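You operate a simulated robot arm through the tools that you are given. There is no shell and no other tool.

You run a simulated robot arm. Do the job below in one go: nothing can be reset, and whatever is moved stays where it is left.

JOB
Top up the middle-size orange pot with compost to its ridge, then water it.
Fine: all the jug's water; lid back on the tub, scoop and jug back. Set down upright: compost scoop, small jug.

It is judged by the outcome, as a careful person would: the job done as asked, and still so three seconds after it is handed in. It fails if anything else is knocked over, pushed out of place, dropped, spilled or broken. A push-on lid holds only when it is set on centred and level and pressed home; a screw cap is set on level and turned clockwise until tight.

ROBOT AND FRAMES
A 6-joint arm with a two-finger parallel gripper, fixed in place. Base frame: the origin is on the floor under the middle of its stand, x ahead of it, y to its left, z up; the work surface is at about z = 890. Lengths are in mm, angles in degrees, forces in N, time in s.
With the tool pointing down near the work surface it reaches from about 360 to 820 mm from the base axis. Its first joint turns from -166.0 to 166.0 degrees. Payload 3.91 kg.
Tool frame: the origin (TCP) lies between the finger pads and is the grasp point; the fingertips stand 30 mm ahead of it; z points along the fingers, y is the line along which they close. Largest opening 110 mm; finger width 20, thickness 10; the body of the gripper, 48 by 112 mm, starts 55 mm behind the TCP.
Orientation is that of the tool frame in the base frame, as [roll, pitch, yaw] about the fixed x, y, z axes, in that order (R = Rz(yaw) Ry(pitch) Rx(roll)). With the fingers straight down and closing along the base's y, the tool's x points along the base's -x, its y along +y and its z along -z.

CONTROLS
- The arm moves only by the tool jog_arm. Its argument "targets" is a list that holds one entry, the list of rows, each a list of 7 numbers: the finger opening in cm, from 0 to 11, then the shift along the base's x, y, z in cm, then the turn, a rotation vector about the base's x, y, z in rad. In form: [[[gripper, dx, dy, dz, ax, ay, az], ...]]. A call has 1 to 20 rows; each row shifts and turns the commanded pose from where the row before left it. Rows are played at 5 a second. More than 50 mm and 8.6 degrees between two rows, or a gripper value outside its range, and nothing of the call is played. Where a pose cannot be reached the arm comes as near as it can. A force on the tool above 90 N (or 10 N above the force at the start of the call, whichever is more), or a blocked arm, ends the call early, and 0.2 s more pass. The fingers move at their own pace (about 45 mm/s each) and stop on an object; they squeeze with about 36 N. The grip force told is the motor's: it shows also when the fingers shut on nothing. Time passes only in rows, and 0.2 s behind the last, so rows that do not move let the fingers close. The reply holds the time, the measured pose of the TCP, the force on the tool along the base axes, the opening and the grip force, in the units named above and with some noise, with the torque about the TCP (base axes, N m) and any sound that the robot's microphone picked up.
- Cameras (640 x 400 px; columns grow to the right, rows downward): "scene" is fixed at [219.8, 499.7, 1640.3]; the picture's right is [-0.72, -0.69, 0.00], its down [-0.54, 0.57, -0.61] and it looks along [0.42, -0.45, -0.79] (base axes); focal length 233 px, centre (320, 200). "wrist" rides on the gripper at [77, 7, -115] in the tool frame; the picture's right is [-0.09, 1.00, 0.00], its down [-0.80, -0.07, -0.59] and it looks along [-0.59, -0.05, 0.80] (tool axes); focal length 270 px, centre (320, 200). There is no depth. A picture from a camera that has moved, and an enlarged one, comes with that camera's place and axes in the base frame and with its lens.
- camera(camera): a new picture of that camera. It takes no simulated time.
- lift_body(by): slides the trunk up (or, below 0, down) by that many mm; the arm rides with it, the base frame stays. It gives what a move gives, with no picture.
- close_up(camera, box): a new picture of the part [left, top, right, bottom] of that camera's present view, enlarged. It takes no simulated time.
- finish_job(): hands the job in; it is judged then, once.

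Places have to be worked out from the pictures, the camera data and where the tool is seen. Open the gripper and draw the arm clear of the work before you hand the job in, unless the task says otherwise.

The tools are called after ">>>" as a command line: name --argument value ..., lists and objects as JSON in quotes. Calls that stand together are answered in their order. jog_arm: Moves the arm, as the interface text tells. Its arguments: {"type":"object","properties":{"targets":{"type":"array","items":{"type":"array","items":{"type":"array","items":{"type":"number"}}}}},"required":["targets"]} The other tools are called the same way: lift_body (by) moves the trunk up or down; camera (camera) takes a picture; close_up (camera, box) takes an enlarged picture of a part of a camera's view; finish_job () hands the job in.

At the start:

```text
t: 0.0
ee_pos: [380.8, 206.8, 1398.9]
orientation: [179.9, 0.0, -180.0]
contact_force: [-0.3, 0.5, 0.0]
moment: [-0.03, -0.01, -0.01]
opening: 109.9
finger_force: 0.0
trunk travel left (down, up): [-525.0, 85.0]
```

scene: 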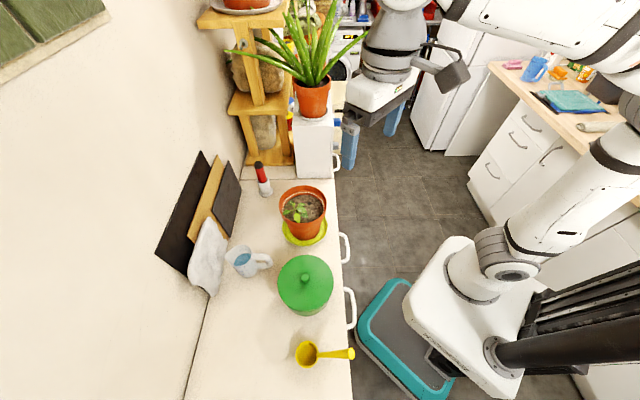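
wrist: 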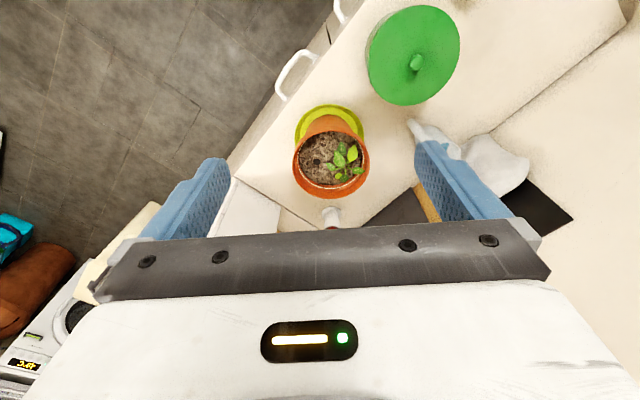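

I start by looking closely at the scene: the orange pot with a seedling, the green tub, the yellow scoop, and a light-blue jug. I take enlarged views of each.

>>> close_up --camera "scene" --box '[200, 160, 360, 260]'

>>> close_up --camera "scene" --box '[220, 240, 380, 400]'

>>> close_up --camera "scene" --box '[180, 0, 400, 180]'

>>> close_up --camera "wrist" --box '[220, 0, 540, 240]'

```text
4.00 times, centred on (280, 210) of scene
camera zoom: at [219.8, 499.7, 1640.3], right [-0.72, -0.69, 0.0], down [-0.54, 0.57, -0.61], along [0.42, -0.45, -0.79], focal length 931 px, centre (480, 160)
```

zoom: 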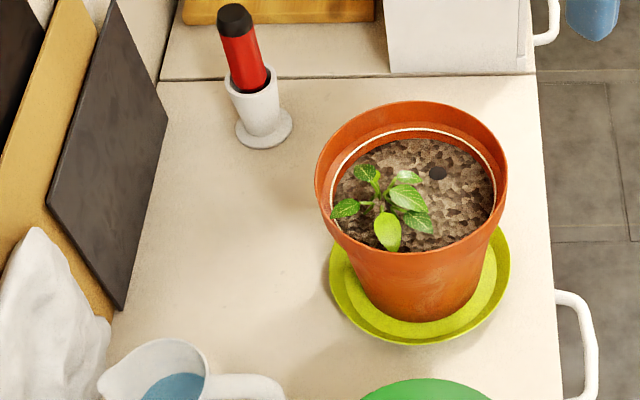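

```text
2.50 times, centred on (300, 320) of scene
camera zoom: at [219.8, 499.7, 1640.3], right [-0.72, -0.69, 0.0], down [-0.54, 0.57, -0.61], along [0.42, -0.45, -0.79], focal length 582 px, centre (370, -100)
```

zoom: 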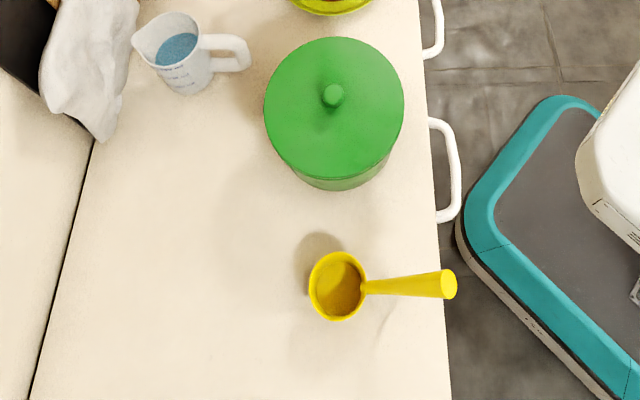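

```text
2.22 times, centred on (290, 90) of scene
camera zoom: at [219.8, 499.7, 1640.3], right [-0.72, -0.69, 0.0], down [-0.54, 0.57, -0.61], along [0.42, -0.45, -0.79], focal length 517 px, centre (387, 444)
```

zoom: 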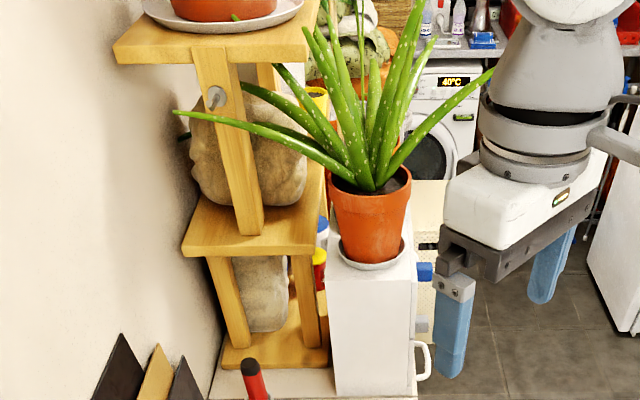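

```text
1.67 times, centred on (380, 120) of wrist
camera zoom: at [303.2, 212.1, 1511.8], right [0.09, 1.0, 0.0], down [0.8, -0.07, 0.59], along [0.59, -0.05, -0.8], focal length 450 px, centre (220, 333)
```

zoom: 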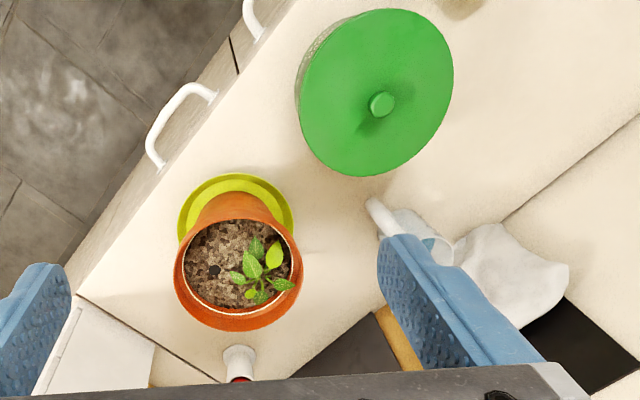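

The pot with the seedling (rim roughly 150 mm, between the aloe pot of about 117 mm and the larger shelf pot) is the middle-size one, with a pale ridge ring inside. The bench runs diagonally, so I turn the tool about 44° to face it square and shift above the tub to look from closer.

>>> jog_arm --targets '[[[11, -1.3, 1.4, 0, 0, 0, 0.128], [11, -1.3, 1.4, 0, 0, 0, 0.128], [11, -1.3, 1.4, 0, 0, 0, 0.128], [11, -1.3, 1.4, 0, 0, 0, 0.128], [11, -1.3, 1.4, 0, 0, 0, 0.128], [11, -1.3, 1.4, 0, 0, 0, 0.128], [11, 0, 0, 0, 0, 0, 0]]]'

>>> camera --camera "wrist"

>>> camera --camera "scene"

```text
t: 1.6
ee_pos: [302.8, 289.6, 1399.0]
orientation: [180.0, 0.0, -135.9]
contact_force: [0.9, -0.4, 0.2]
moment: [0.0, -0.02, -0.03]
opening: 110.1
finger_force: 0.1
trunk travel left (down, up): [-525.0, 85.0]
```

```text
taken
camera wrist: at [242.0, 240.1, 1512.1], right [-0.63, 0.78, 0.0], down [0.62, 0.51, 0.59], along [0.46, 0.37, -0.8], focal length 270 px, centre (320, 200)
```

wrist: 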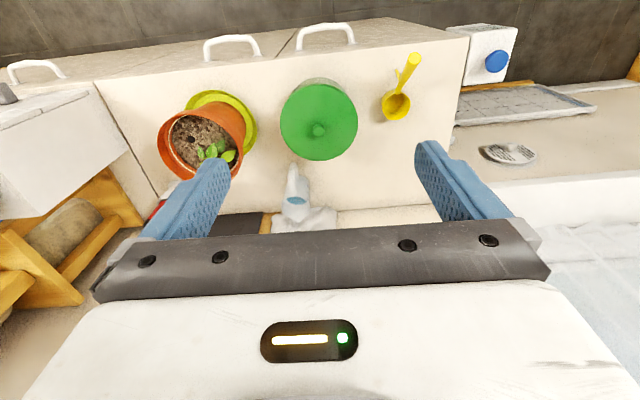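

```text
taken
```

scene: 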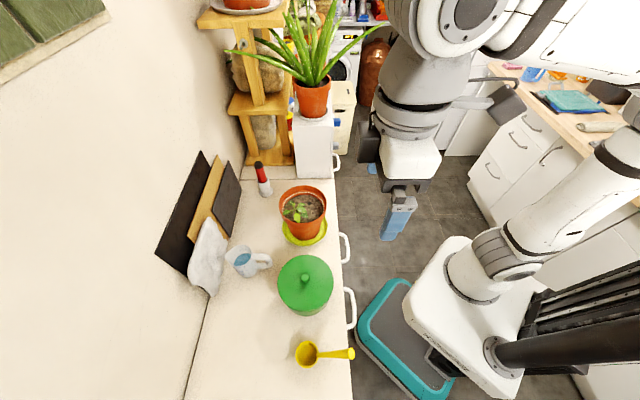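

Triangulating from both cameras: lid knob top is near (401, 364, 1011), the scoop bowl near (282, 487, 910) with its handle rising to about (201, 411, 1015). I look at enlarged views for lid, scoop and jug detail.

>>> close_up --camera "wrist" --box '[260, 60, 380, 240]'

>>> close_up --camera "wrist" --box '[360, 30, 480, 140]'

>>> close_up --camera "scene" --box '[280, 330, 370, 385]'

>>> close_up --camera "scene" --box '[210, 230, 290, 290]'

>>> close_up --camera "scene" --box '[260, 240, 350, 320]'

```text
2.22 times, centred on (320, 150) of wrist
camera zoom: at [242.0, 240.1, 1512.1], right [-0.63, 0.78, 0.0], down [0.62, 0.51, 0.59], along [0.46, 0.37, -0.8], focal length 601 px, centre (320, 311)
```

zoom: 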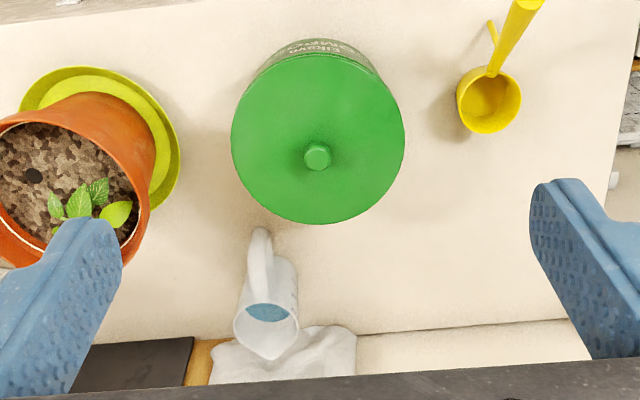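

```text
3.64 times, centred on (420, 85) of wrist
camera zoom: at [242.0, 240.1, 1512.1], right [-0.63, 0.78, 0.0], down [0.62, 0.51, 0.59], along [0.46, 0.37, -0.8], focal length 983 px, centre (-44, 618)
```

zoom: 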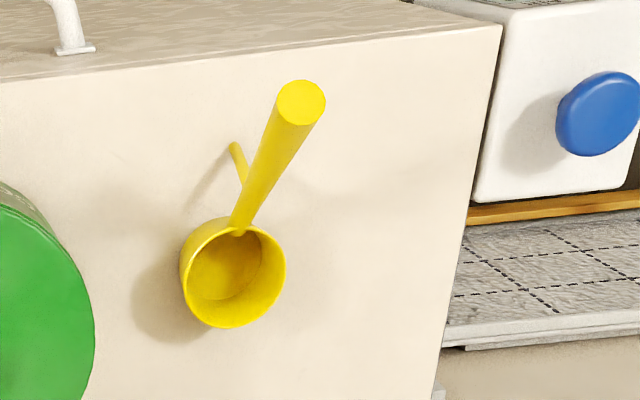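

```text
7.11 times, centred on (325, 358) of scene
camera zoom: at [219.8, 499.7, 1640.3], right [-0.72, -0.69, 0.0], down [-0.54, 0.57, -0.61], along [0.42, -0.45, -0.79], focal length 1656 px, centre (284, -920)
```

zoom: 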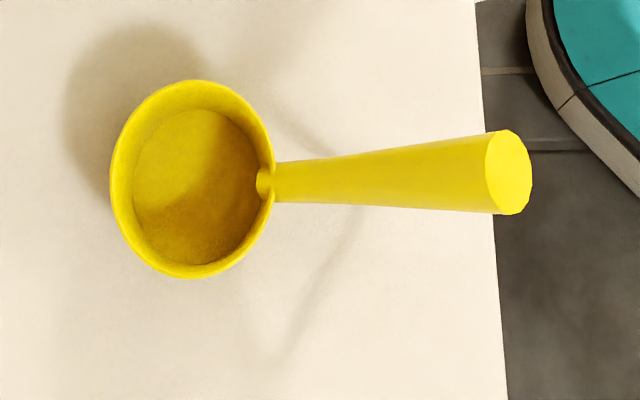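

```text
6.67 times, centred on (250, 260) of scene
camera zoom: at [219.8, 499.7, 1640.3], right [-0.72, -0.69, 0.0], down [-0.54, 0.57, -0.61], along [0.42, -0.45, -0.79], focal length 1552 px, centre (787, -200)
```

zoom: 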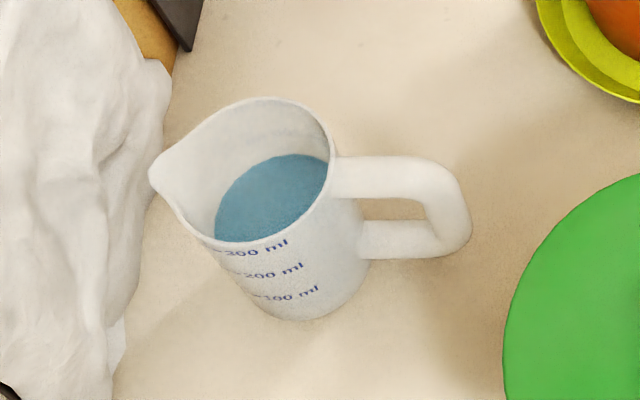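

```text
5.00 times, centred on (305, 280) of scene
camera zoom: at [219.8, 499.7, 1640.3], right [-0.72, -0.69, 0.0], down [-0.54, 0.57, -0.61], along [0.42, -0.45, -0.79], focal length 1164 px, centre (395, -200)
```

zoom: 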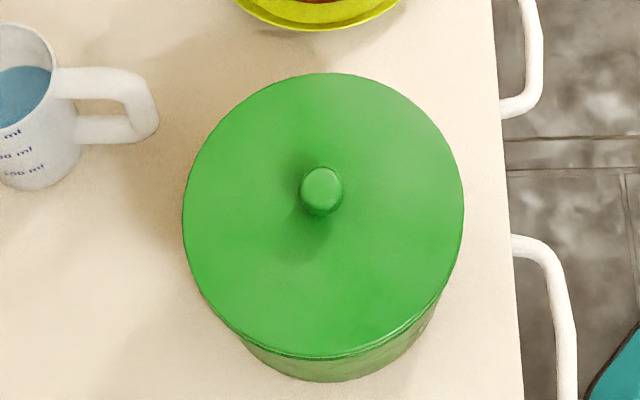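

The lid has a tall round knob; the scoop has a round tapered handle with a small prop leg. I move above the knob to about z = 1110 and look again from closer.

>>> jog_arm --targets '[[[11, 1.2, 0.93, -3.6, 0, 0, 0], [11, 1.2, 0.93, -3.6, 0, 0, 0], [11, 1.2, 0.93, -3.6, 0, 0, 0], [11, 1.2, 0.93, -3.6, 0, 0, 0], [11, 1.2, 0.93, -3.6, 0, 0, 0], [11, 1.2, 0.93, -3.6, 0, 0, 0], [11, 1.2, 0.93, -3.6, 0, 0, 0], [11, 1.2, 0.93, -3.6, 0, 0, 0], [11, 0, 0, 0, 0, 0, 0]]]'

>>> camera --camera "wrist"

>>> camera --camera "scene"

```text
t: 3.6
ee_pos: [397.4, 364.9, 1109.9]
orientation: [-179.9, 0.0, -136.0]
contact_force: [0.4, -0.3, 0.4]
moment: [0.05, 0.03, -0.01]
opening: 110.0
finger_force: 0.0
trunk travel left (down, up): [-525.0, 85.0]
```

```text
taken
camera wrist: at [336.9, 315.2, 1223.1], right [-0.63, 0.78, 0.0], down [0.62, 0.51, 0.59], along [0.46, 0.37, -0.8], focal length 270 px, centre (320, 200)
```

wrist: 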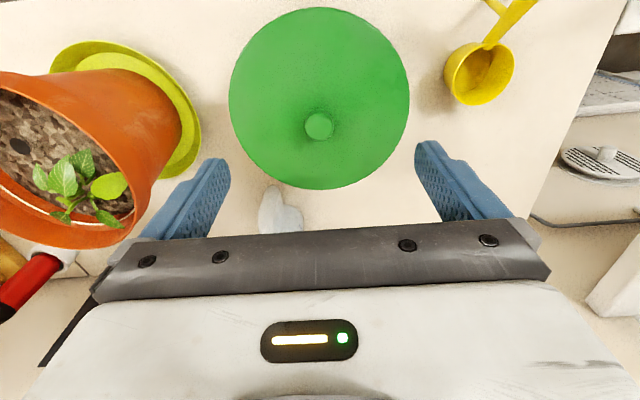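

```text
taken
```

scene: 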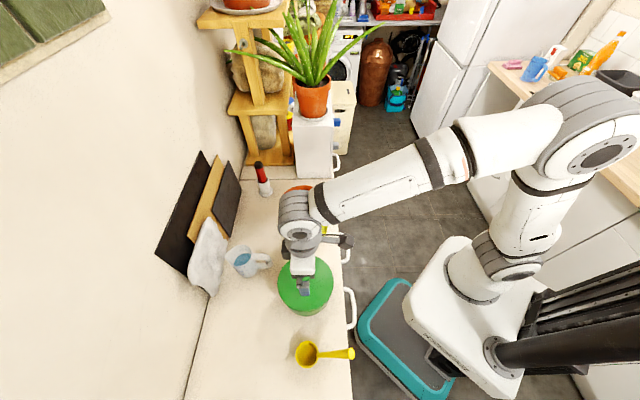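

The knob sits almost exactly under the TCP (about 399, 365). I narrow the fingers to 50 mm and descend to about z = 1030, then check the view.

>>> jog_arm --targets '[[[5, 0.15, 0.05, -2, 0, 0, 0], [5, 0, 0, -2, 0, 0, 0], [5, 0, 0, -2, 0, 0, 0], [5, 0, 0, -2, 0, 0, 0], [5, 0, 0, 0, 0, 0, 0]]]'

>>> camera --camera "wrist"

>>> close_up --camera "scene" --box '[240, 220, 360, 320]'

```text
t: 4.8
ee_pos: [398.8, 365.4, 1029.7]
orientation: [-179.9, 0.0, -136.0]
contact_force: [-0.4, 0.0, -0.5]
moment: [0.0, -0.03, 0.01]
opening: 49.9
finger_force: 0.1
trunk travel left (down, up): [-525.0, 85.0]
```

```text
taken
camera wrist: at [338.8, 316.2, 1143.0], right [-0.63, 0.78, 0.0], down [0.63, 0.51, 0.59], along [0.46, 0.37, -0.8], focal length 270 px, centre (320, 200)
```

wrist: 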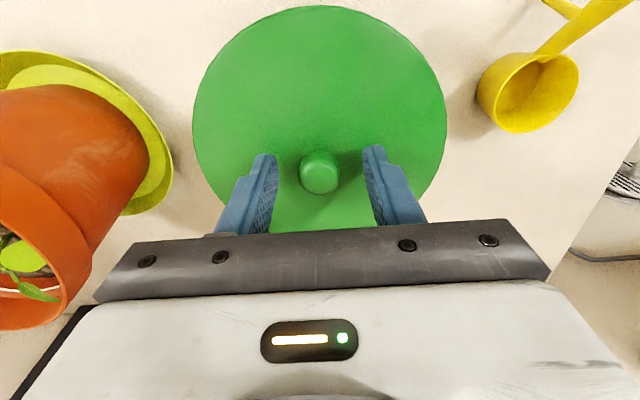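

```text
4.00 times, centred on (300, 270) of scene
camera zoom: at [219.8, 499.7, 1640.3], right [-0.72, -0.69, 0.0], down [-0.54, 0.57, -0.61], along [0.42, -0.45, -0.79], focal length 931 px, centre (400, -80)
```

zoom: 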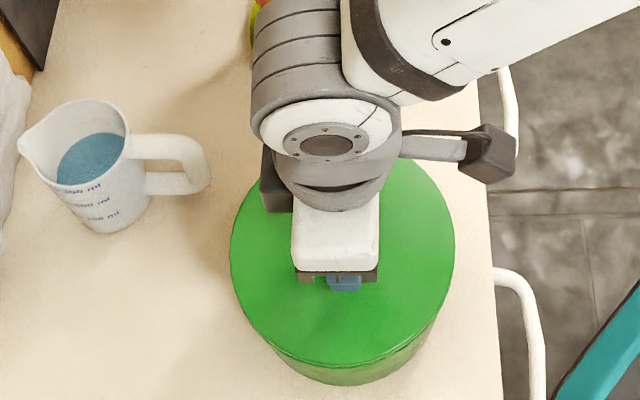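

The knob top is near z = 1014 and the fingertips are at 1000 now, straddling it. I lower another 8 mm in small steps, watching the force.

>>> jog_arm --targets '[[[5, 0, 0, -0.3, 0, 0, 0], [5, 0, 0, -0.3, 0, 0, 0], [5, 0, 0, -0.2, 0, 0, 0], [5, 0, 0, 0, 0, 0, 0]]]'

>>> camera --camera "wrist"

```text
t: 5.8
ee_pos: [400.4, 364.5, 1022.1]
orientation: [-179.9, -0.1, -136.0]
contact_force: [0.0, 0.2, 0.7]
moment: [0.01, -0.01, -0.02]
opening: 49.9
finger_force: 0.0
trunk travel left (down, up): [-525.0, 85.0]
```

```text
taken
camera wrist: at [339.4, 316.0, 1135.7], right [-0.63, 0.78, 0.0], down [0.63, 0.51, 0.59], along [0.46, 0.37, -0.8], focal length 270 px, centre (320, 200)
```

wrist: 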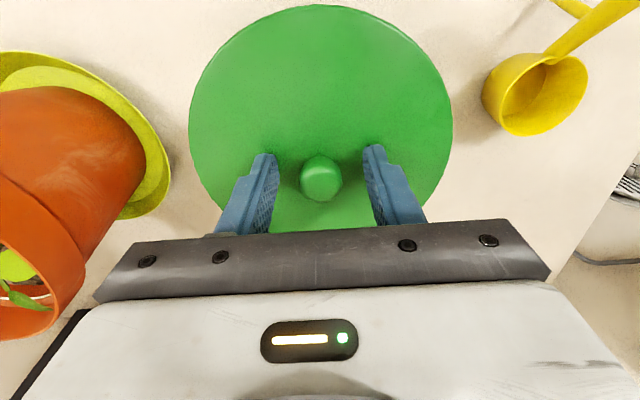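

No contact yet with fingertips at 992. I lower 5 mm more and close on the knob.

>>> jog_arm --targets '[[[5, 0, 0, -0.3, 0, 0, 0], [5, 0, 0, -0.2, 0, 0, 0], [3, 0, 0, 0, 0, 0, 0], [2.4, 0, 0, 0, 0, 0, 0], [2, 0, 0, 0, 0, 0, 0], [1.5, 0, 0, 0, 0, 0, 0], [1.0, 0, 0, 0, 0, 0, 0], [1.0, 0, 0, 0, 0, 0, 0]]]'

>>> camera --camera "wrist"

```text
t: 7.6
ee_pos: [397.0, 363.3, 1020.8]
orientation: [-179.9, 0.4, -136.0]
contact_force: [-1.5, -1.6, 50.2]
moment: [-0.11, 0.18, -0.01]
opening: 25.8
finger_force: 15.9
trunk travel left (down, up): [-525.0, 85.0]
heard: snap
```

```text
taken
camera wrist: at [337.1, 314.0, 1133.8], right [-0.63, 0.78, 0.0], down [0.62, 0.5, 0.6], along [0.47, 0.38, -0.8], focal length 270 px, centre (320, 200)
```

wrist: 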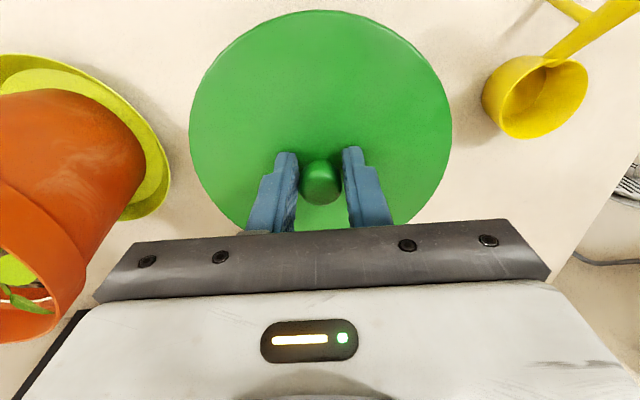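

The fingertips met the lid (50 N up) and there was a snap—the lid was pressed home—while the fingers closed on the knob at 25.8 mm. I take the vertical load off, keep squeezing, and read the force.

>>> jog_arm --targets '[[[1.0, 0, 0, 0.2, 0, 0, 0], [1.0, 0, 0, 0.2, 0, 0, 0], [0.5, 0, 0, 0, 0, 0, 0], [0.5, 0, 0, 0, 0, 0, 0]]]'

>>> close_up --camera "wrist" --box '[160, 0, 480, 240]'

```text
t: 8.6
ee_pos: [398.6, 362.7, 1021.7]
orientation: [-180.0, -0.2, -136.0]
contact_force: [-5.9, -2.8, 13.7]
moment: [0.18, 0.49, 0.13]
opening: 22.9
finger_force: 35.9
trunk travel left (down, up): [-525.0, 85.0]
```

```text
1.67 times, centred on (320, 120) of wrist
camera zoom: at [338.6, 315.0, 1134.7], right [-0.63, 0.78, 0.0], down [0.63, 0.51, 0.59], along [0.46, 0.37, -0.8], focal length 450 px, centre (320, 333)
```

zoom: 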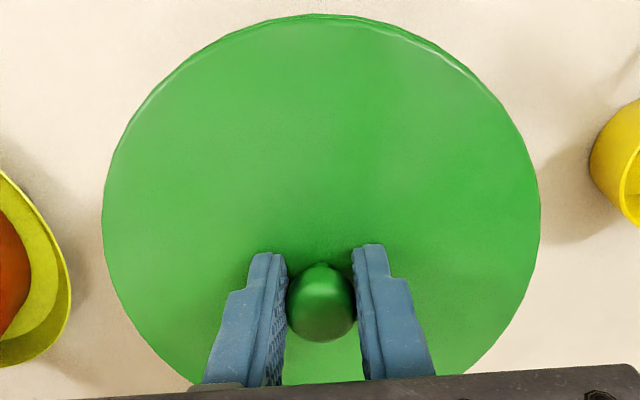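

Now the knob is gripped (22.9 mm, 36 N). I pull straight up slowly to see whether the lid releases.

>>> jog_arm --targets '[[[0.5, 0, 0, 0.2, 0, 0, 0], [0.5, 0, 0, 0.2, 0, 0, 0], [0.5, 0, 0, 0.2, 0, 0, 0], [0.5, 0, 0, 0.2, 0, 0, 0], [0.5, 0, 0, 0, 0, 0, 0]]]'

>>> camera --camera "wrist"

```text
t: 9.8
ee_pos: [398.6, 364.9, 1029.1]
orientation: [-179.9, -0.1, -136.0]
contact_force: [0.3, -0.5, -0.9]
moment: [-0.02, -0.01, -0.03]
opening: 23.1
finger_force: 36.5
trunk travel left (down, up): [-525.0, 85.0]
```

```text
taken
camera wrist: at [339.4, 316.2, 1142.2], right [-0.63, 0.78, 0.0], down [0.63, 0.51, 0.59], along [0.46, 0.37, -0.8], focal length 270 px, centre (320, 200)
```

wrist: 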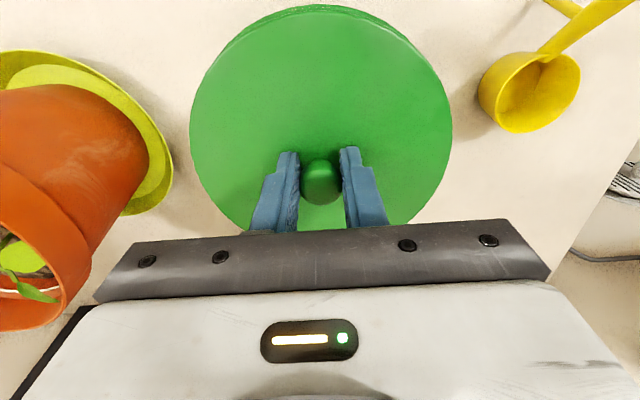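

The lid is staying with the gripper and the force is near zero, so it has come free. I lift it further, 80 mm, and check.

>>> jog_arm --targets '[[[0.5, 0, 0, 1, 0, 0, 0], [0.5, 0, 0, 1.5, 0, 0, 0], [0.5, 0, 0, 2, 0, 0, 0], [0.5, 0, 0, 2, 0, 0, 0], [0.5, 0, 0, 2, 0, 0, 0], [0.5, 0, 0, 0, 0, 0, 0]]]'

>>> camera --camera "wrist"

>>> camera --camera "scene"

```text
t: 11.2
ee_pos: [399.6, 363.0, 1113.1]
orientation: [180.0, 0.0, -136.0]
contact_force: [-0.3, 1.1, 0.2]
moment: [-0.03, -0.01, 0.02]
opening: 5.0
finger_force: 0.0
trunk travel left (down, up): [-525.0, 85.0]
```

```text
taken
camera wrist: at [339.2, 315.6, 1226.2], right [-0.63, 0.78, 0.0], down [0.63, 0.51, 0.59], along [0.46, 0.37, -0.8], focal length 270 px, centre (320, 200)
```

wrist: 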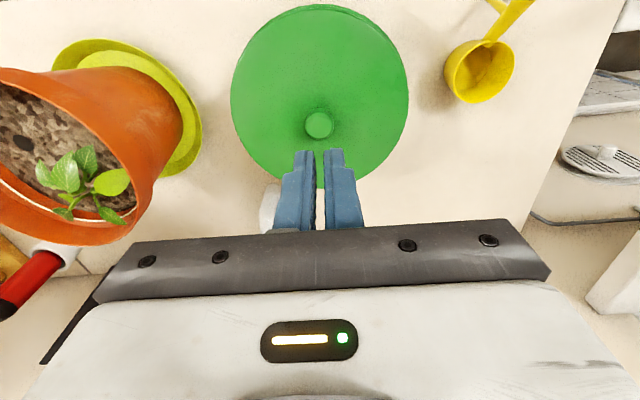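

```text
taken
```

scene: 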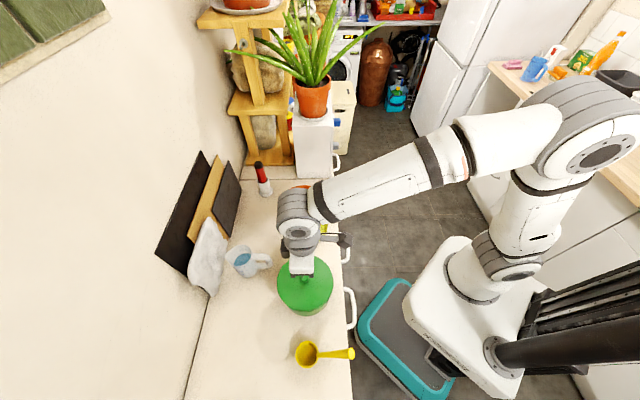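

The lid slipped out of the fingers on the way up and settled back on the tub. I look closely at how it sits and at the knob's shape before gripping again.

>>> close_up --camera "wrist" --box '[210, 0, 430, 200]'

>>> close_up --camera "scene" --box '[265, 245, 345, 325]'

```text
2.00 times, centred on (320, 100) of wrist
camera zoom: at [339.2, 315.6, 1226.2], right [-0.63, 0.78, 0.0], down [0.63, 0.51, 0.59], along [0.46, 0.37, -0.8], focal length 541 px, centre (320, 400)
```

zoom: 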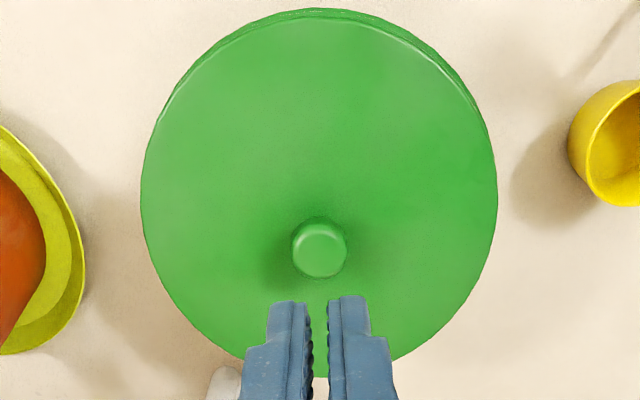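

```text
5.00 times, centred on (305, 285) of scene
camera zoom: at [219.8, 499.7, 1640.3], right [-0.72, -0.69, 0.0], down [-0.54, 0.57, -0.61], along [0.42, -0.45, -0.79], focal length 1164 px, centre (395, -225)
```

zoom: 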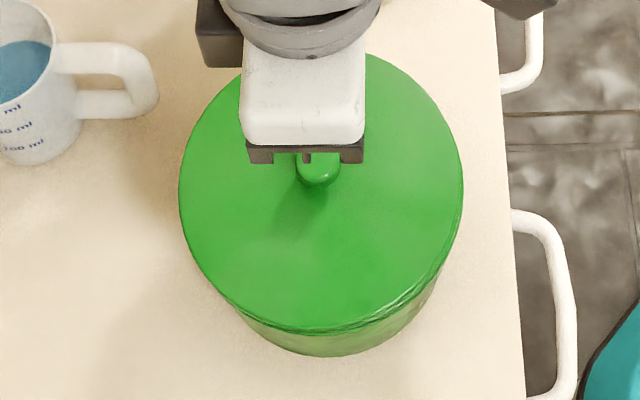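

The knob axis seems 3–4 mm farther out than my last grip. I shift outward 4 mm, open, and descend again so the fingertips just clear the lid.

>>> jog_arm --targets '[[[4.5, 0.29, 0.28, 0, 0, 0, 0], [4.5, 0, 0, -2, 0, 0, 0], [4.5, 0, 0, -2, 0, 0, 0], [4.5, 0, 0, -2, 0, 0, 0], [4.5, 0, 0, -2, 0, 0, 0], [4.5, 0, 0, -0.6, 0, 0, 0], [4.5, 0, 0, 0, 0, 0, 0]]]'

>>> close_up --camera "wrist" --box '[160, 0, 480, 240]'

```text
t: 12.8
ee_pos: [402.2, 365.8, 1029.5]
orientation: [-179.9, 0.0, -135.9]
contact_force: [-0.2, -1.0, 0.0]
moment: [-0.01, -0.02, 0.01]
opening: 45.1
finger_force: 0.1
trunk travel left (down, up): [-525.0, 85.0]
```

```text
1.67 times, centred on (320, 120) of wrist
camera zoom: at [341.7, 317.4, 1142.5], right [-0.63, 0.78, 0.0], down [0.63, 0.51, 0.59], along [0.46, 0.37, -0.8], focal length 450 px, centre (320, 333)
```

zoom: 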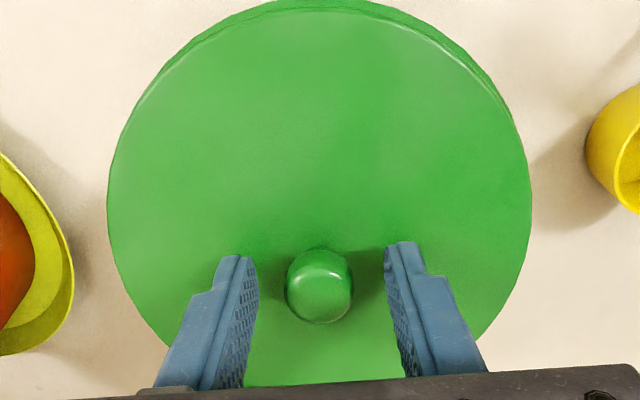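

The knob is centred between the fingers. I lower 7 mm, close fully, and pause.

>>> jog_arm --targets '[[[4.5, 0, 0, -0.3, 0, 0, 0], [4.5, 0, 0, -0.4, 0, 0, 0], [3, 0, 0, 0, 0, 0, 0], [2, 0, 0, 0, 0, 0, 0], [1, 0, 0, 0, 0, 0, 0], [0, 0, 0, 0, 0, 0, 0], [0, 0, 0, 0, 0, 0, 0], [0, 0, 0, 0, 0, 0, 0]]]'

>>> close_up --camera "wrist" --box '[160, 0, 480, 240]'

```text
t: 14.6
ee_pos: [402.2, 366.7, 1022.5]
orientation: [180.0, 0.1, -136.1]
contact_force: [1.1, 2.0, 14.0]
moment: [0.13, 0.07, 0.07]
opening: 22.9
finger_force: 36.2
trunk travel left (down, up): [-525.0, 85.0]
heard: snap
```

```text
1.67 times, centred on (320, 120) of wrist
camera zoom: at [341.7, 317.7, 1135.1], right [-0.63, 0.78, 0.0], down [0.62, 0.5, 0.6], along [0.46, 0.37, -0.8], focal length 450 px, centre (320, 333)
```

zoom: 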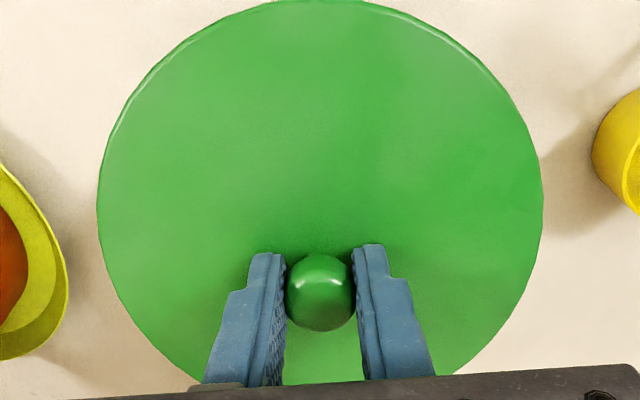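

Gripped again, with the lid snapped home. I lift very slowly this time, 1.5 mm per step, and check.

>>> jog_arm --targets '[[[0, 0, 0, 0.15, 0, 0, 0], [0, 0, 0, 0.15, 0, 0, 0], [0, 0, 0, 0.15, 0, 0, 0], [0, 0, 0, 0.15, 0, 0, 0], [0, 0, 0, 0.15, 0, 0, 0], [0, 0, 0, 0.15, 0, 0, 0], [0, 0, 0, 0.15, 0, 0, 0], [0, 0, 0, 0.15, 0, 0, 0]]]'

>>> close_up --camera "wrist" --box '[160, 0, 480, 240]'

>>> close_up --camera "scene" --box '[265, 245, 345, 325]'

```text
t: 16.4
ee_pos: [400.5, 367.0, 1032.7]
orientation: [180.0, 0.0, -136.1]
contact_force: [0.6, -0.3, -1.6]
moment: [0.0, -0.01, -0.03]
opening: 22.8
finger_force: 36.4
trunk travel left (down, up): [-525.0, 85.0]
heard: snap
```

```text
1.67 times, centred on (320, 120) of wrist
camera zoom: at [341.3, 318.4, 1146.3], right [-0.63, 0.78, 0.0], down [0.63, 0.51, 0.59], along [0.46, 0.37, -0.8], focal length 450 px, centre (320, 333)
```

zoom: 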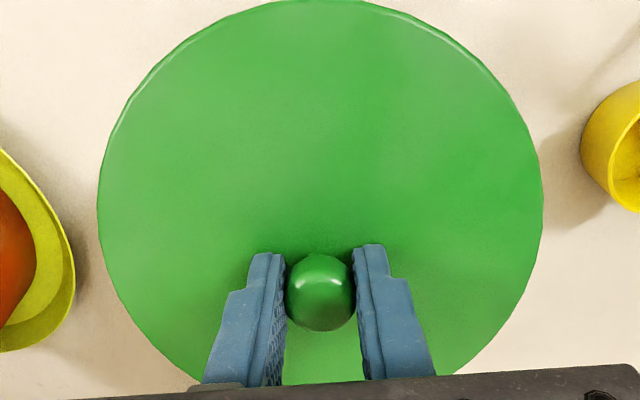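

```text
5.00 times, centred on (305, 285) of scene
camera zoom: at [219.8, 499.7, 1640.3], right [-0.72, -0.69, 0.0], down [-0.54, 0.57, -0.61], along [0.42, -0.45, -0.79], focal length 1164 px, centre (395, -225)
```

zoom: 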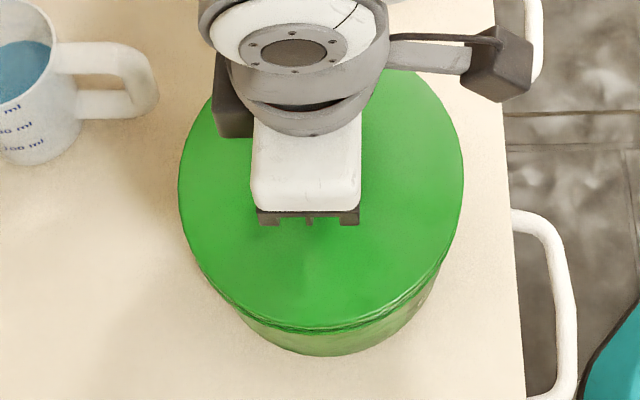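

The lid has snapped free and rises with the gripper. I keep lifting gently with a smooth ramp.

>>> jog_arm --targets '[[[0, 0, 0, 0.2, 0, 0, 0], [0, 0, 0, 0.25, 0, 0, 0], [0, 0, 0, 0.3, 0, 0, 0], [0, 0, 0, 0.35, 0, 0, 0], [0, 0, 0, 0.4, 0, 0, 0], [0, 0, 0, 0.4, 0, 0, 0], [0, 0, 0, 0.4, 0, 0, 0], [0, 0, 0, 0.3, 0, 0, 0]]]'

>>> camera --camera "wrist"

>>> close_up --camera "scene" --box '[255, 225, 355, 325]'

```text
t: 18.2
ee_pos: [402.6, 367.4, 1059.1]
orientation: [180.0, 0.0, -136.0]
contact_force: [-0.3, 0.3, -1.0]
moment: [0.03, -0.01, 0.01]
opening: 22.7
finger_force: 36.3
trunk travel left (down, up): [-525.0, 85.0]
```

```text
taken
camera wrist: at [343.2, 318.8, 1172.0], right [-0.63, 0.78, 0.0], down [0.63, 0.51, 0.59], along [0.46, 0.37, -0.8], focal length 270 px, centre (320, 200)
```

wrist: 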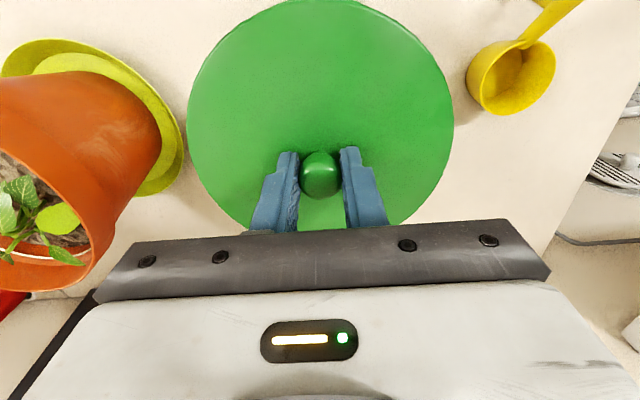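

```text
4.00 times, centred on (305, 275) of scene
camera zoom: at [219.8, 499.7, 1640.3], right [-0.72, -0.69, 0.0], down [-0.54, 0.57, -0.61], along [0.42, -0.45, -0.79], focal length 931 px, centre (380, -100)
```

zoom: 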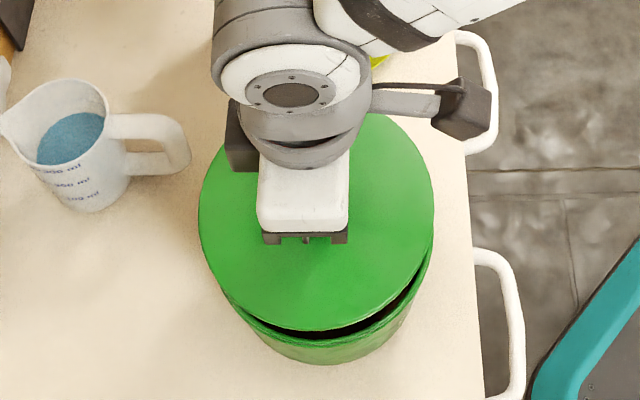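

The lid is clear of the tub with an even gap. I raise it further and carry it smoothly to the free area of the bench at about (436, 557).

>>> jog_arm --targets '[[[0, 0, 0, 0.4, 0, 0, 0], [0, 0, 0, 0.6, 0, 0, 0], [0, 0, 0, 0.8, 0, 0, 0], [0, 0, 0, 0.8, 0, 0, 0], [0, 0, 0, 0.8, 0, 0, 0], [0, 0, 0, 0.8, 0, 0, 0], [0, 0, 0, 0.5, 0, 0, 0], [0, 0, 0, 0.3, 0, 0, 0], [0, 0.1, 0.57, 0, 0, 0, 0], [0, 0.2, 1.14, 0, 0, 0, 0], [0, 0.3, 1.71, 0, 0, 0, 0], [0, 0.33, 1.9, 0, 0, 0, 0], [0, 0.33, 1.9, 0, 0, 0, 0], [0, 0.33, 1.9, 0, 0, 0, 0], [0, 0.33, 1.9, 0, 0, 0, 0], [0, 0.33, 1.9, 0, 0, 0, 0], [0, 0.33, 1.9, 0, 0, 0, 0], [0, 0.3, 1.71, 0, 0, 0, 0], [0, 0.23, 1.33, 0, 0, 0, 0], [0, 0.2, 1.14, 0, 0, 0, 0]]]'

>>> camera --camera "wrist"

>>> camera --camera "scene"

```text
t: 22.4
ee_pos: [436.3, 558.7, 1111.6]
orientation: [179.9, 0.0, -136.0]
contact_force: [0.2, 0.7, -2.1]
moment: [0.02, 0.02, -0.03]
opening: 22.6
finger_force: 35.8
trunk travel left (down, up): [-525.0, 85.0]
```

```text
taken
camera wrist: at [376.7, 509.5, 1224.1], right [-0.63, 0.78, 0.0], down [0.63, 0.51, 0.59], along [0.46, 0.37, -0.8], focal length 270 px, centre (320, 200)
```

wrist: 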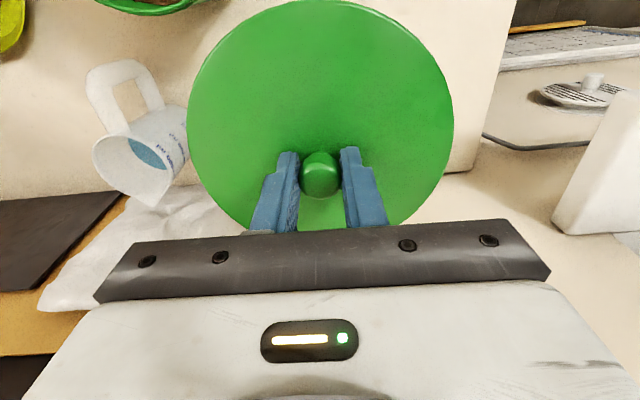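

```text
taken
```

scene: 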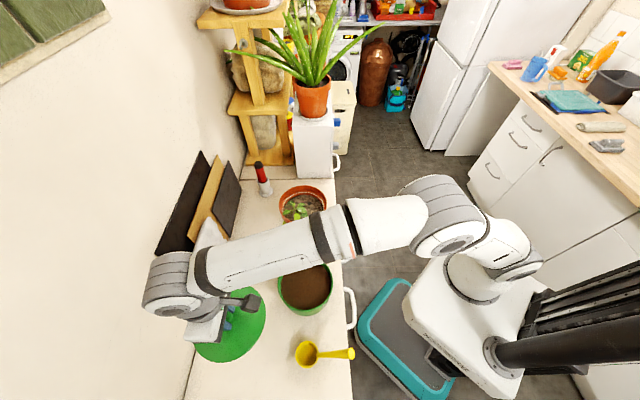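

The tub is open, compost visible. The lid is level in the grip; I lower it toward the bench, stopping above expected contact.

>>> jog_arm --targets '[[[0, 0, 0, -0.5, 0, 0, 0], [0, 0, 0, -1, 0, 0, 0], [0, 0, 0, -1.5, 0, 0, 0], [0, 0, 0, -1.5, 0, 0, 0], [0, 0, 0, -1.5, 0, 0, 0], [0, 0, 0, -1.5, 0, 0, 0], [0, 0, 0, -1.5, 0, 0, 0], [0, 0, 0, -1.5, 0, 0, 0], [0, 0, 0, -1.4, 0, 0, 0], [0, 0, 0, -1.2, 0, 0, 0], [0, 0, 0, -0.8, 0, 0, 0], [0, 0, 0, -0.5, 0, 0, 0], [0, 0, 0, 0, 0, 0, 0]]]'

>>> camera --camera "wrist"

>>> camera --camera "scene"

```text
t: 25.2
ee_pos: [435.1, 556.7, 966.0]
orientation: [-180.0, 0.0, -136.0]
contact_force: [-0.1, -0.3, -1.5]
moment: [0.02, 0.0, -0.01]
opening: 22.7
finger_force: 36.1
trunk travel left (down, up): [-525.0, 85.0]
```

```text
taken
camera wrist: at [374.9, 508.5, 1078.8], right [-0.63, 0.78, 0.0], down [0.63, 0.51, 0.59], along [0.46, 0.37, -0.8], focal length 270 px, centre (320, 200)
```

wrist: 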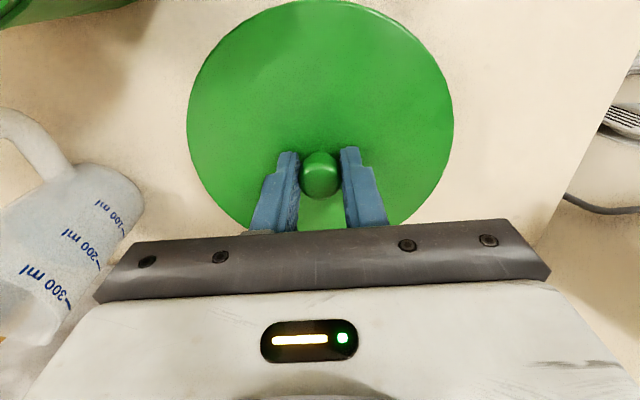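

```text
taken
```

scene: 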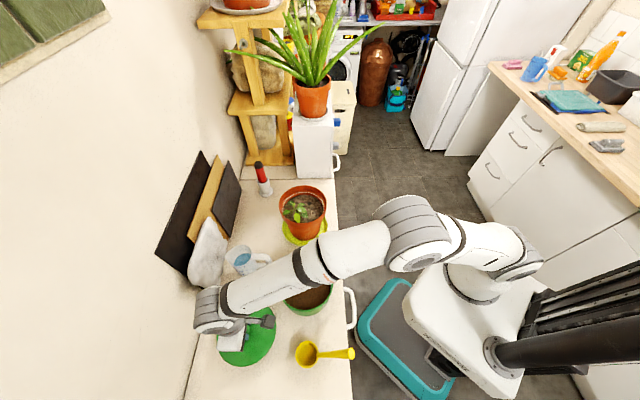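

Still clear of the bench. I continue down in small steps to feel the contact.

>>> jog_arm --targets '[[[0, 0, 0, -0.3, 0, 0, 0], [0, 0, 0, -0.3, 0, 0, 0], [0, 0, 0, -0.3, 0, 0, 0], [0, 0, 0, -0.3, 0, 0, 0], [0, 0, 0, 0, 0, 0, 0]]]'

>>> close_up --camera "scene" --box '[190, 280, 300, 380]'

```text
t: 26.4
ee_pos: [435.1, 555.4, 953.3]
orientation: [-179.9, 0.0, -136.0]
contact_force: [0.8, -0.7, -1.3]
moment: [0.0, 0.02, -0.04]
opening: 22.7
finger_force: 36.3
trunk travel left (down, up): [-525.0, 85.0]
```

```text
4.00 times, centred on (245, 330) of scene
camera zoom: at [219.8, 499.7, 1640.3], right [-0.72, -0.69, 0.0], down [-0.54, 0.57, -0.61], along [0.42, -0.45, -0.79], focal length 931 px, centre (620, -320)
```

zoom: 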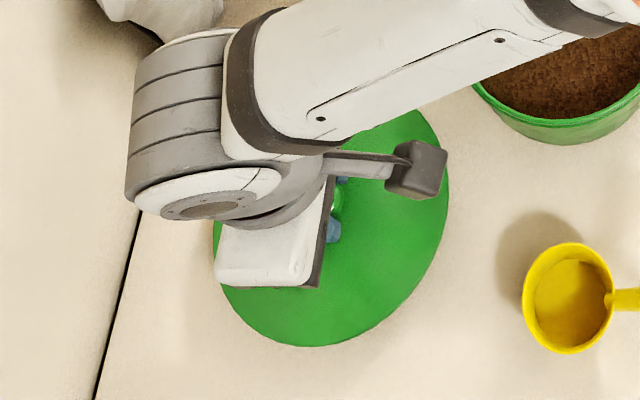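

>>> jog_arm --targets '[[[0, 0, 0, -0.3, 0, 0, 0], [0, 0, 0, -0.3, 0, 0, 0], [0, 0, 0, -0.2, 0, 0, 0], [0, 0, 0, 0, 0, 0, 0]]]'

```text
t: 27.4
ee_pos: [435.9, 558.2, 944.7]
orientation: [180.0, 0.0, -136.0]
contact_force: [0.3, -0.3, -1.1]
moment: [-0.03, -0.03, 0.0]
opening: 22.8
finger_force: 36.3
trunk travel left (down, up): [-525.0, 85.0]
```

Still no contact at z = 944.7 (only the lid's small weight). I keep lowering in small steps.

>>> jog_arm --targets '[[[0, 0, 0, -0.2, 0, 0, 0], [0, 0, 0, -0.2, 0, 0, 0], [0, 0, 0, -0.2, 0, 0, 0], [0, 0, 0, 0, 0, 0, 0]]]'

>>> camera --camera "wrist"

```text
t: 28.4
ee_pos: [437.2, 558.0, 940.7]
orientation: [-179.9, 0.0, -136.0]
contact_force: [0.1, -0.5, -1.5]
moment: [-0.03, -0.03, 0.0]
opening: 22.7
finger_force: 36.2
trunk travel left (down, up): [-525.0, 85.0]
```

```text
taken
camera wrist: at [376.1, 508.2, 1053.0], right [-0.63, 0.78, 0.0], down [0.63, 0.51, 0.59], along [0.46, 0.37, -0.8], focal length 270 px, centre (320, 200)
```

wrist: 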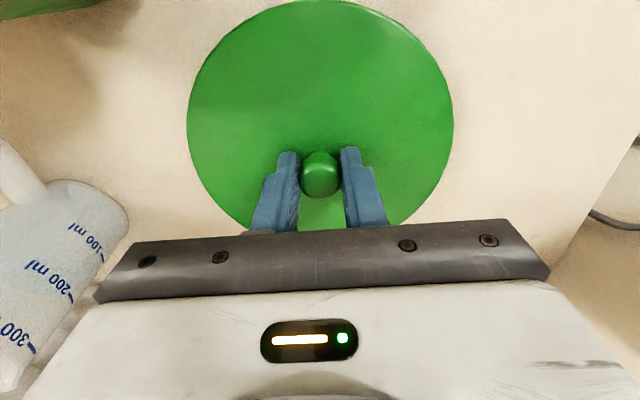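

No bench contact yet. Lowering a further 6 mm in 2 mm steps.

>>> jog_arm --targets '[[[0, 0, 0, -0.2, 0, 0, 0], [0, 0, 0, -0.2, 0, 0, 0], [0, 0, 0, -0.2, 0, 0, 0], [0, 0, 0, 0, 0, 0, 0]]]'

```text
t: 29.4
ee_pos: [436.0, 557.7, 935.6]
orientation: [-179.9, 0.0, -136.0]
contact_force: [0.2, -0.7, -0.6]
moment: [0.04, -0.03, 0.0]
opening: 23.0
finger_force: 36.0
trunk travel left (down, up): [-525.0, 85.0]
```

>>> jog_arm --targets '[[[0, 0, 0, -0.2, 0, 0, 0], [0, 0, 0, -0.2, 0, 0, 0], [0, 0, 0, 0, 0, 0, 0]]]'

```text
t: 30.2
ee_pos: [435.1, 556.4, 930.3]
orientation: [-179.9, 0.0, -135.9]
contact_force: [-0.5, -0.7, -0.4]
moment: [-0.02, -0.03, 0.04]
opening: 22.8
finger_force: 36.1
trunk travel left (down, up): [-525.0, 85.0]
```

Still free at z = 930. Two more small steps.

>>> jog_arm --targets '[[[0, 0, 0, -0.2, 0, 0, 0], [0, 0, 0, -0.15, 0, 0, 0], [0, 0, 0, 0, 0, 0, 0]]]'

>>> close_up --camera "scene" --box '[190, 280, 300, 380]'

```text
t: 31.0
ee_pos: [435.0, 556.4, 926.7]
orientation: [179.9, 0.0, -135.9]
contact_force: [1.6, -0.7, 1.9]
moment: [-0.05, 0.04, 0.07]
opening: 22.6
finger_force: 35.6
trunk travel left (down, up): [-525.0, 85.0]
```

```text
4.00 times, centred on (245, 330) of scene
camera zoom: at [219.8, 499.7, 1640.3], right [-0.72, -0.69, 0.0], down [-0.54, 0.57, -0.61], along [0.42, -0.45, -0.79], focal length 931 px, centre (620, -320)
```

zoom: 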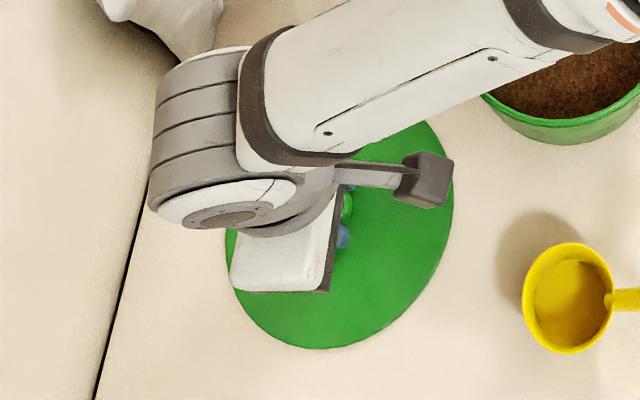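

Contact with the bench has begun (+1.9 N) at TCP z ≈ 926.7. I press 1 mm more, open the fingers gently, and rise straight up.

>>> jog_arm --targets '[[[0, 0, 0, -0.1, 0, 0, 0], [2.5, 0, 0, 0, 0, 0, 0], [3.5, 0, 0, 0, 0, 0, 0], [4.5, 0, 0, 0, 0, 0, 0], [4.5, 0, 0, 0, 0, 0, 0], [4.5, 0, 0, 1, 0, 0, 0], [4.5, 0, 0, 2, 0, 0, 0], [4.5, 0, 0, 3, 0, 0, 0], [4.5, 0, 0, 3, 0, 0, 0], [4.5, 0, 0, 3, 0, 0, 0], [4.5, 0, 0, 3, 0, 0, 0], [4.5, 0, 0, 3, 0, 0, 0], [4.5, 0, 0, 0, 0, 0, 0]]]'

>>> camera --camera "wrist"

>>> camera --camera "scene"

```text
t: 33.8
ee_pos: [434.5, 555.7, 1107.1]
orientation: [180.0, 0.1, -136.1]
contact_force: [-0.3, -0.2, -0.2]
moment: [-0.03, 0.01, 0.01]
opening: 44.7
finger_force: 0.1
trunk travel left (down, up): [-525.0, 85.0]
```

```text
taken
camera wrist: at [375.0, 506.8, 1220.1], right [-0.63, 0.78, 0.0], down [0.63, 0.51, 0.59], along [0.46, 0.37, -0.8], focal length 270 px, centre (320, 200)
```

wrist: 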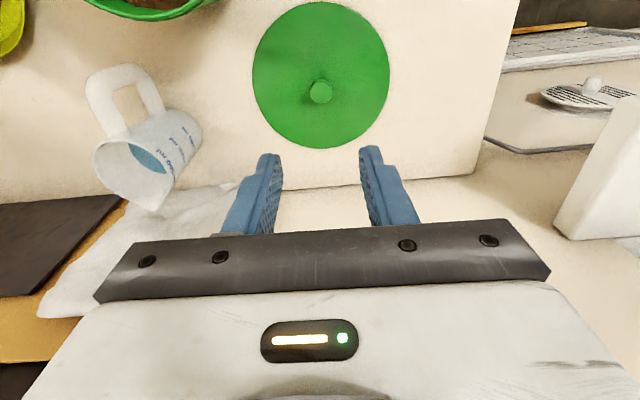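

```text
taken
```

scene: 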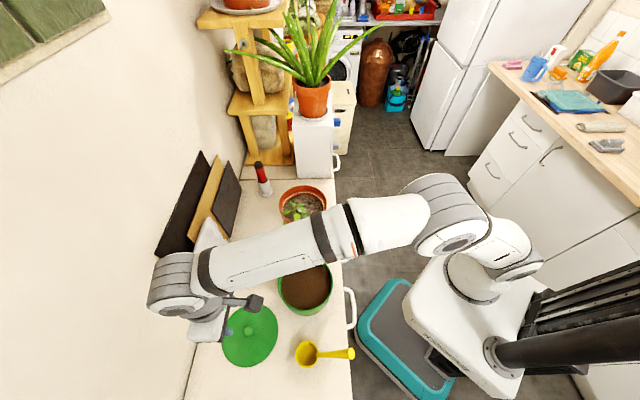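

The lid rests flat on the bench. I retreat to a higher viewpoint near the robot side to inspect the compost level in the tub, the pot's ridge, and the scoop.

>>> jog_arm --targets '[[[4.5, 0, 0, 3, 0, 0, 0], [4.5, -1.23, -3.18, 1.2, 0, 0, 0], [4.5, -1.23, -3.18, 1.2, 0, 0, 0], [4.5, -1.23, -3.18, 1.2, 0, 0, 0], [4.5, -1.23, -3.18, 1.2, 0, 0, 0], [4.5, -1.23, -3.18, 1.2, 0, 0, 0], [4.5, -1.23, -3.18, 1.2, 0, 0, 0], [4.5, -1.23, -3.18, 1.2, 0, 0, 0], [4.5, -1.23, -3.18, 1.2, 0, 0, 0], [4.5, -1.23, -3.18, 1.2, 0, 0, 0], [4.5, 0, 0, 0, 0, 0, 0]]]'

>>> camera --camera "wrist"

>>> close_up --camera "scene" --box '[265, 170, 345, 240]'

>>> close_up --camera "scene" --box '[260, 250, 370, 380]'

```text
t: 36.2
ee_pos: [325.0, 268.4, 1241.6]
orientation: [180.0, -0.1, -136.0]
contact_force: [-1.3, 0.0, 0.2]
moment: [-0.02, 0.03, -0.04]
opening: 44.9
finger_force: 0.0
trunk travel left (down, up): [-525.0, 85.0]
```

```text
taken
camera wrist: at [265.0, 219.8, 1354.3], right [-0.63, 0.78, 0.0], down [0.63, 0.51, 0.59], along [0.46, 0.37, -0.8], focal length 270 px, centre (320, 200)
```

wrist: 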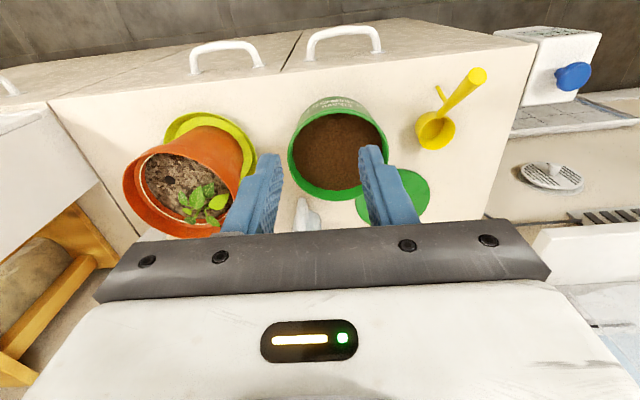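

```text
5.71 times, centred on (305, 205) of scene
camera zoom: at [219.8, 499.7, 1640.3], right [-0.72, -0.69, 0.0], down [-0.54, 0.57, -0.61], along [0.42, -0.45, -0.79], focal length 1330 px, centre (406, 171)
```

zoom: 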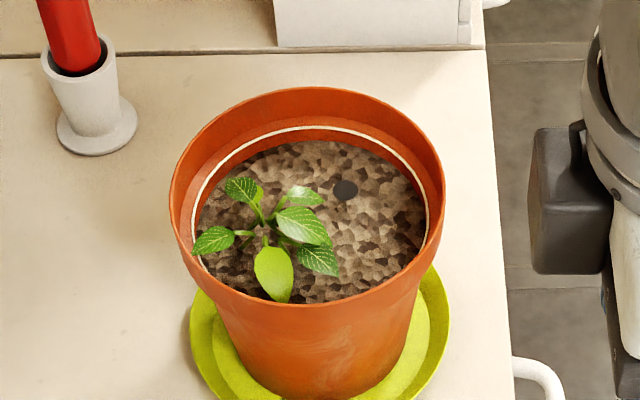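

```text
3.08 times, centred on (315, 315) of scene
camera zoom: at [219.8, 499.7, 1640.3], right [-0.72, -0.69, 0.0], down [-0.54, 0.57, -0.61], along [0.42, -0.45, -0.79], focal length 716 px, centre (335, -154)
```

zoom: 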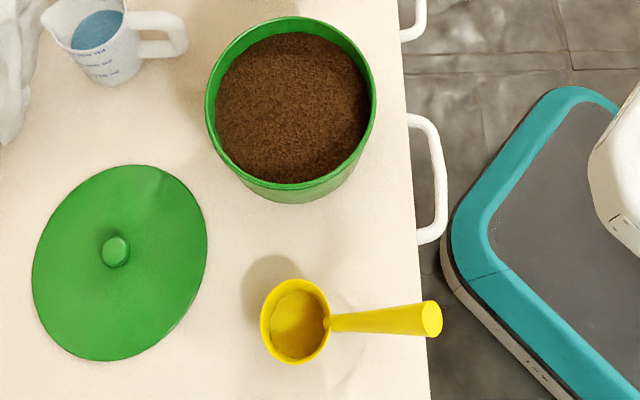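

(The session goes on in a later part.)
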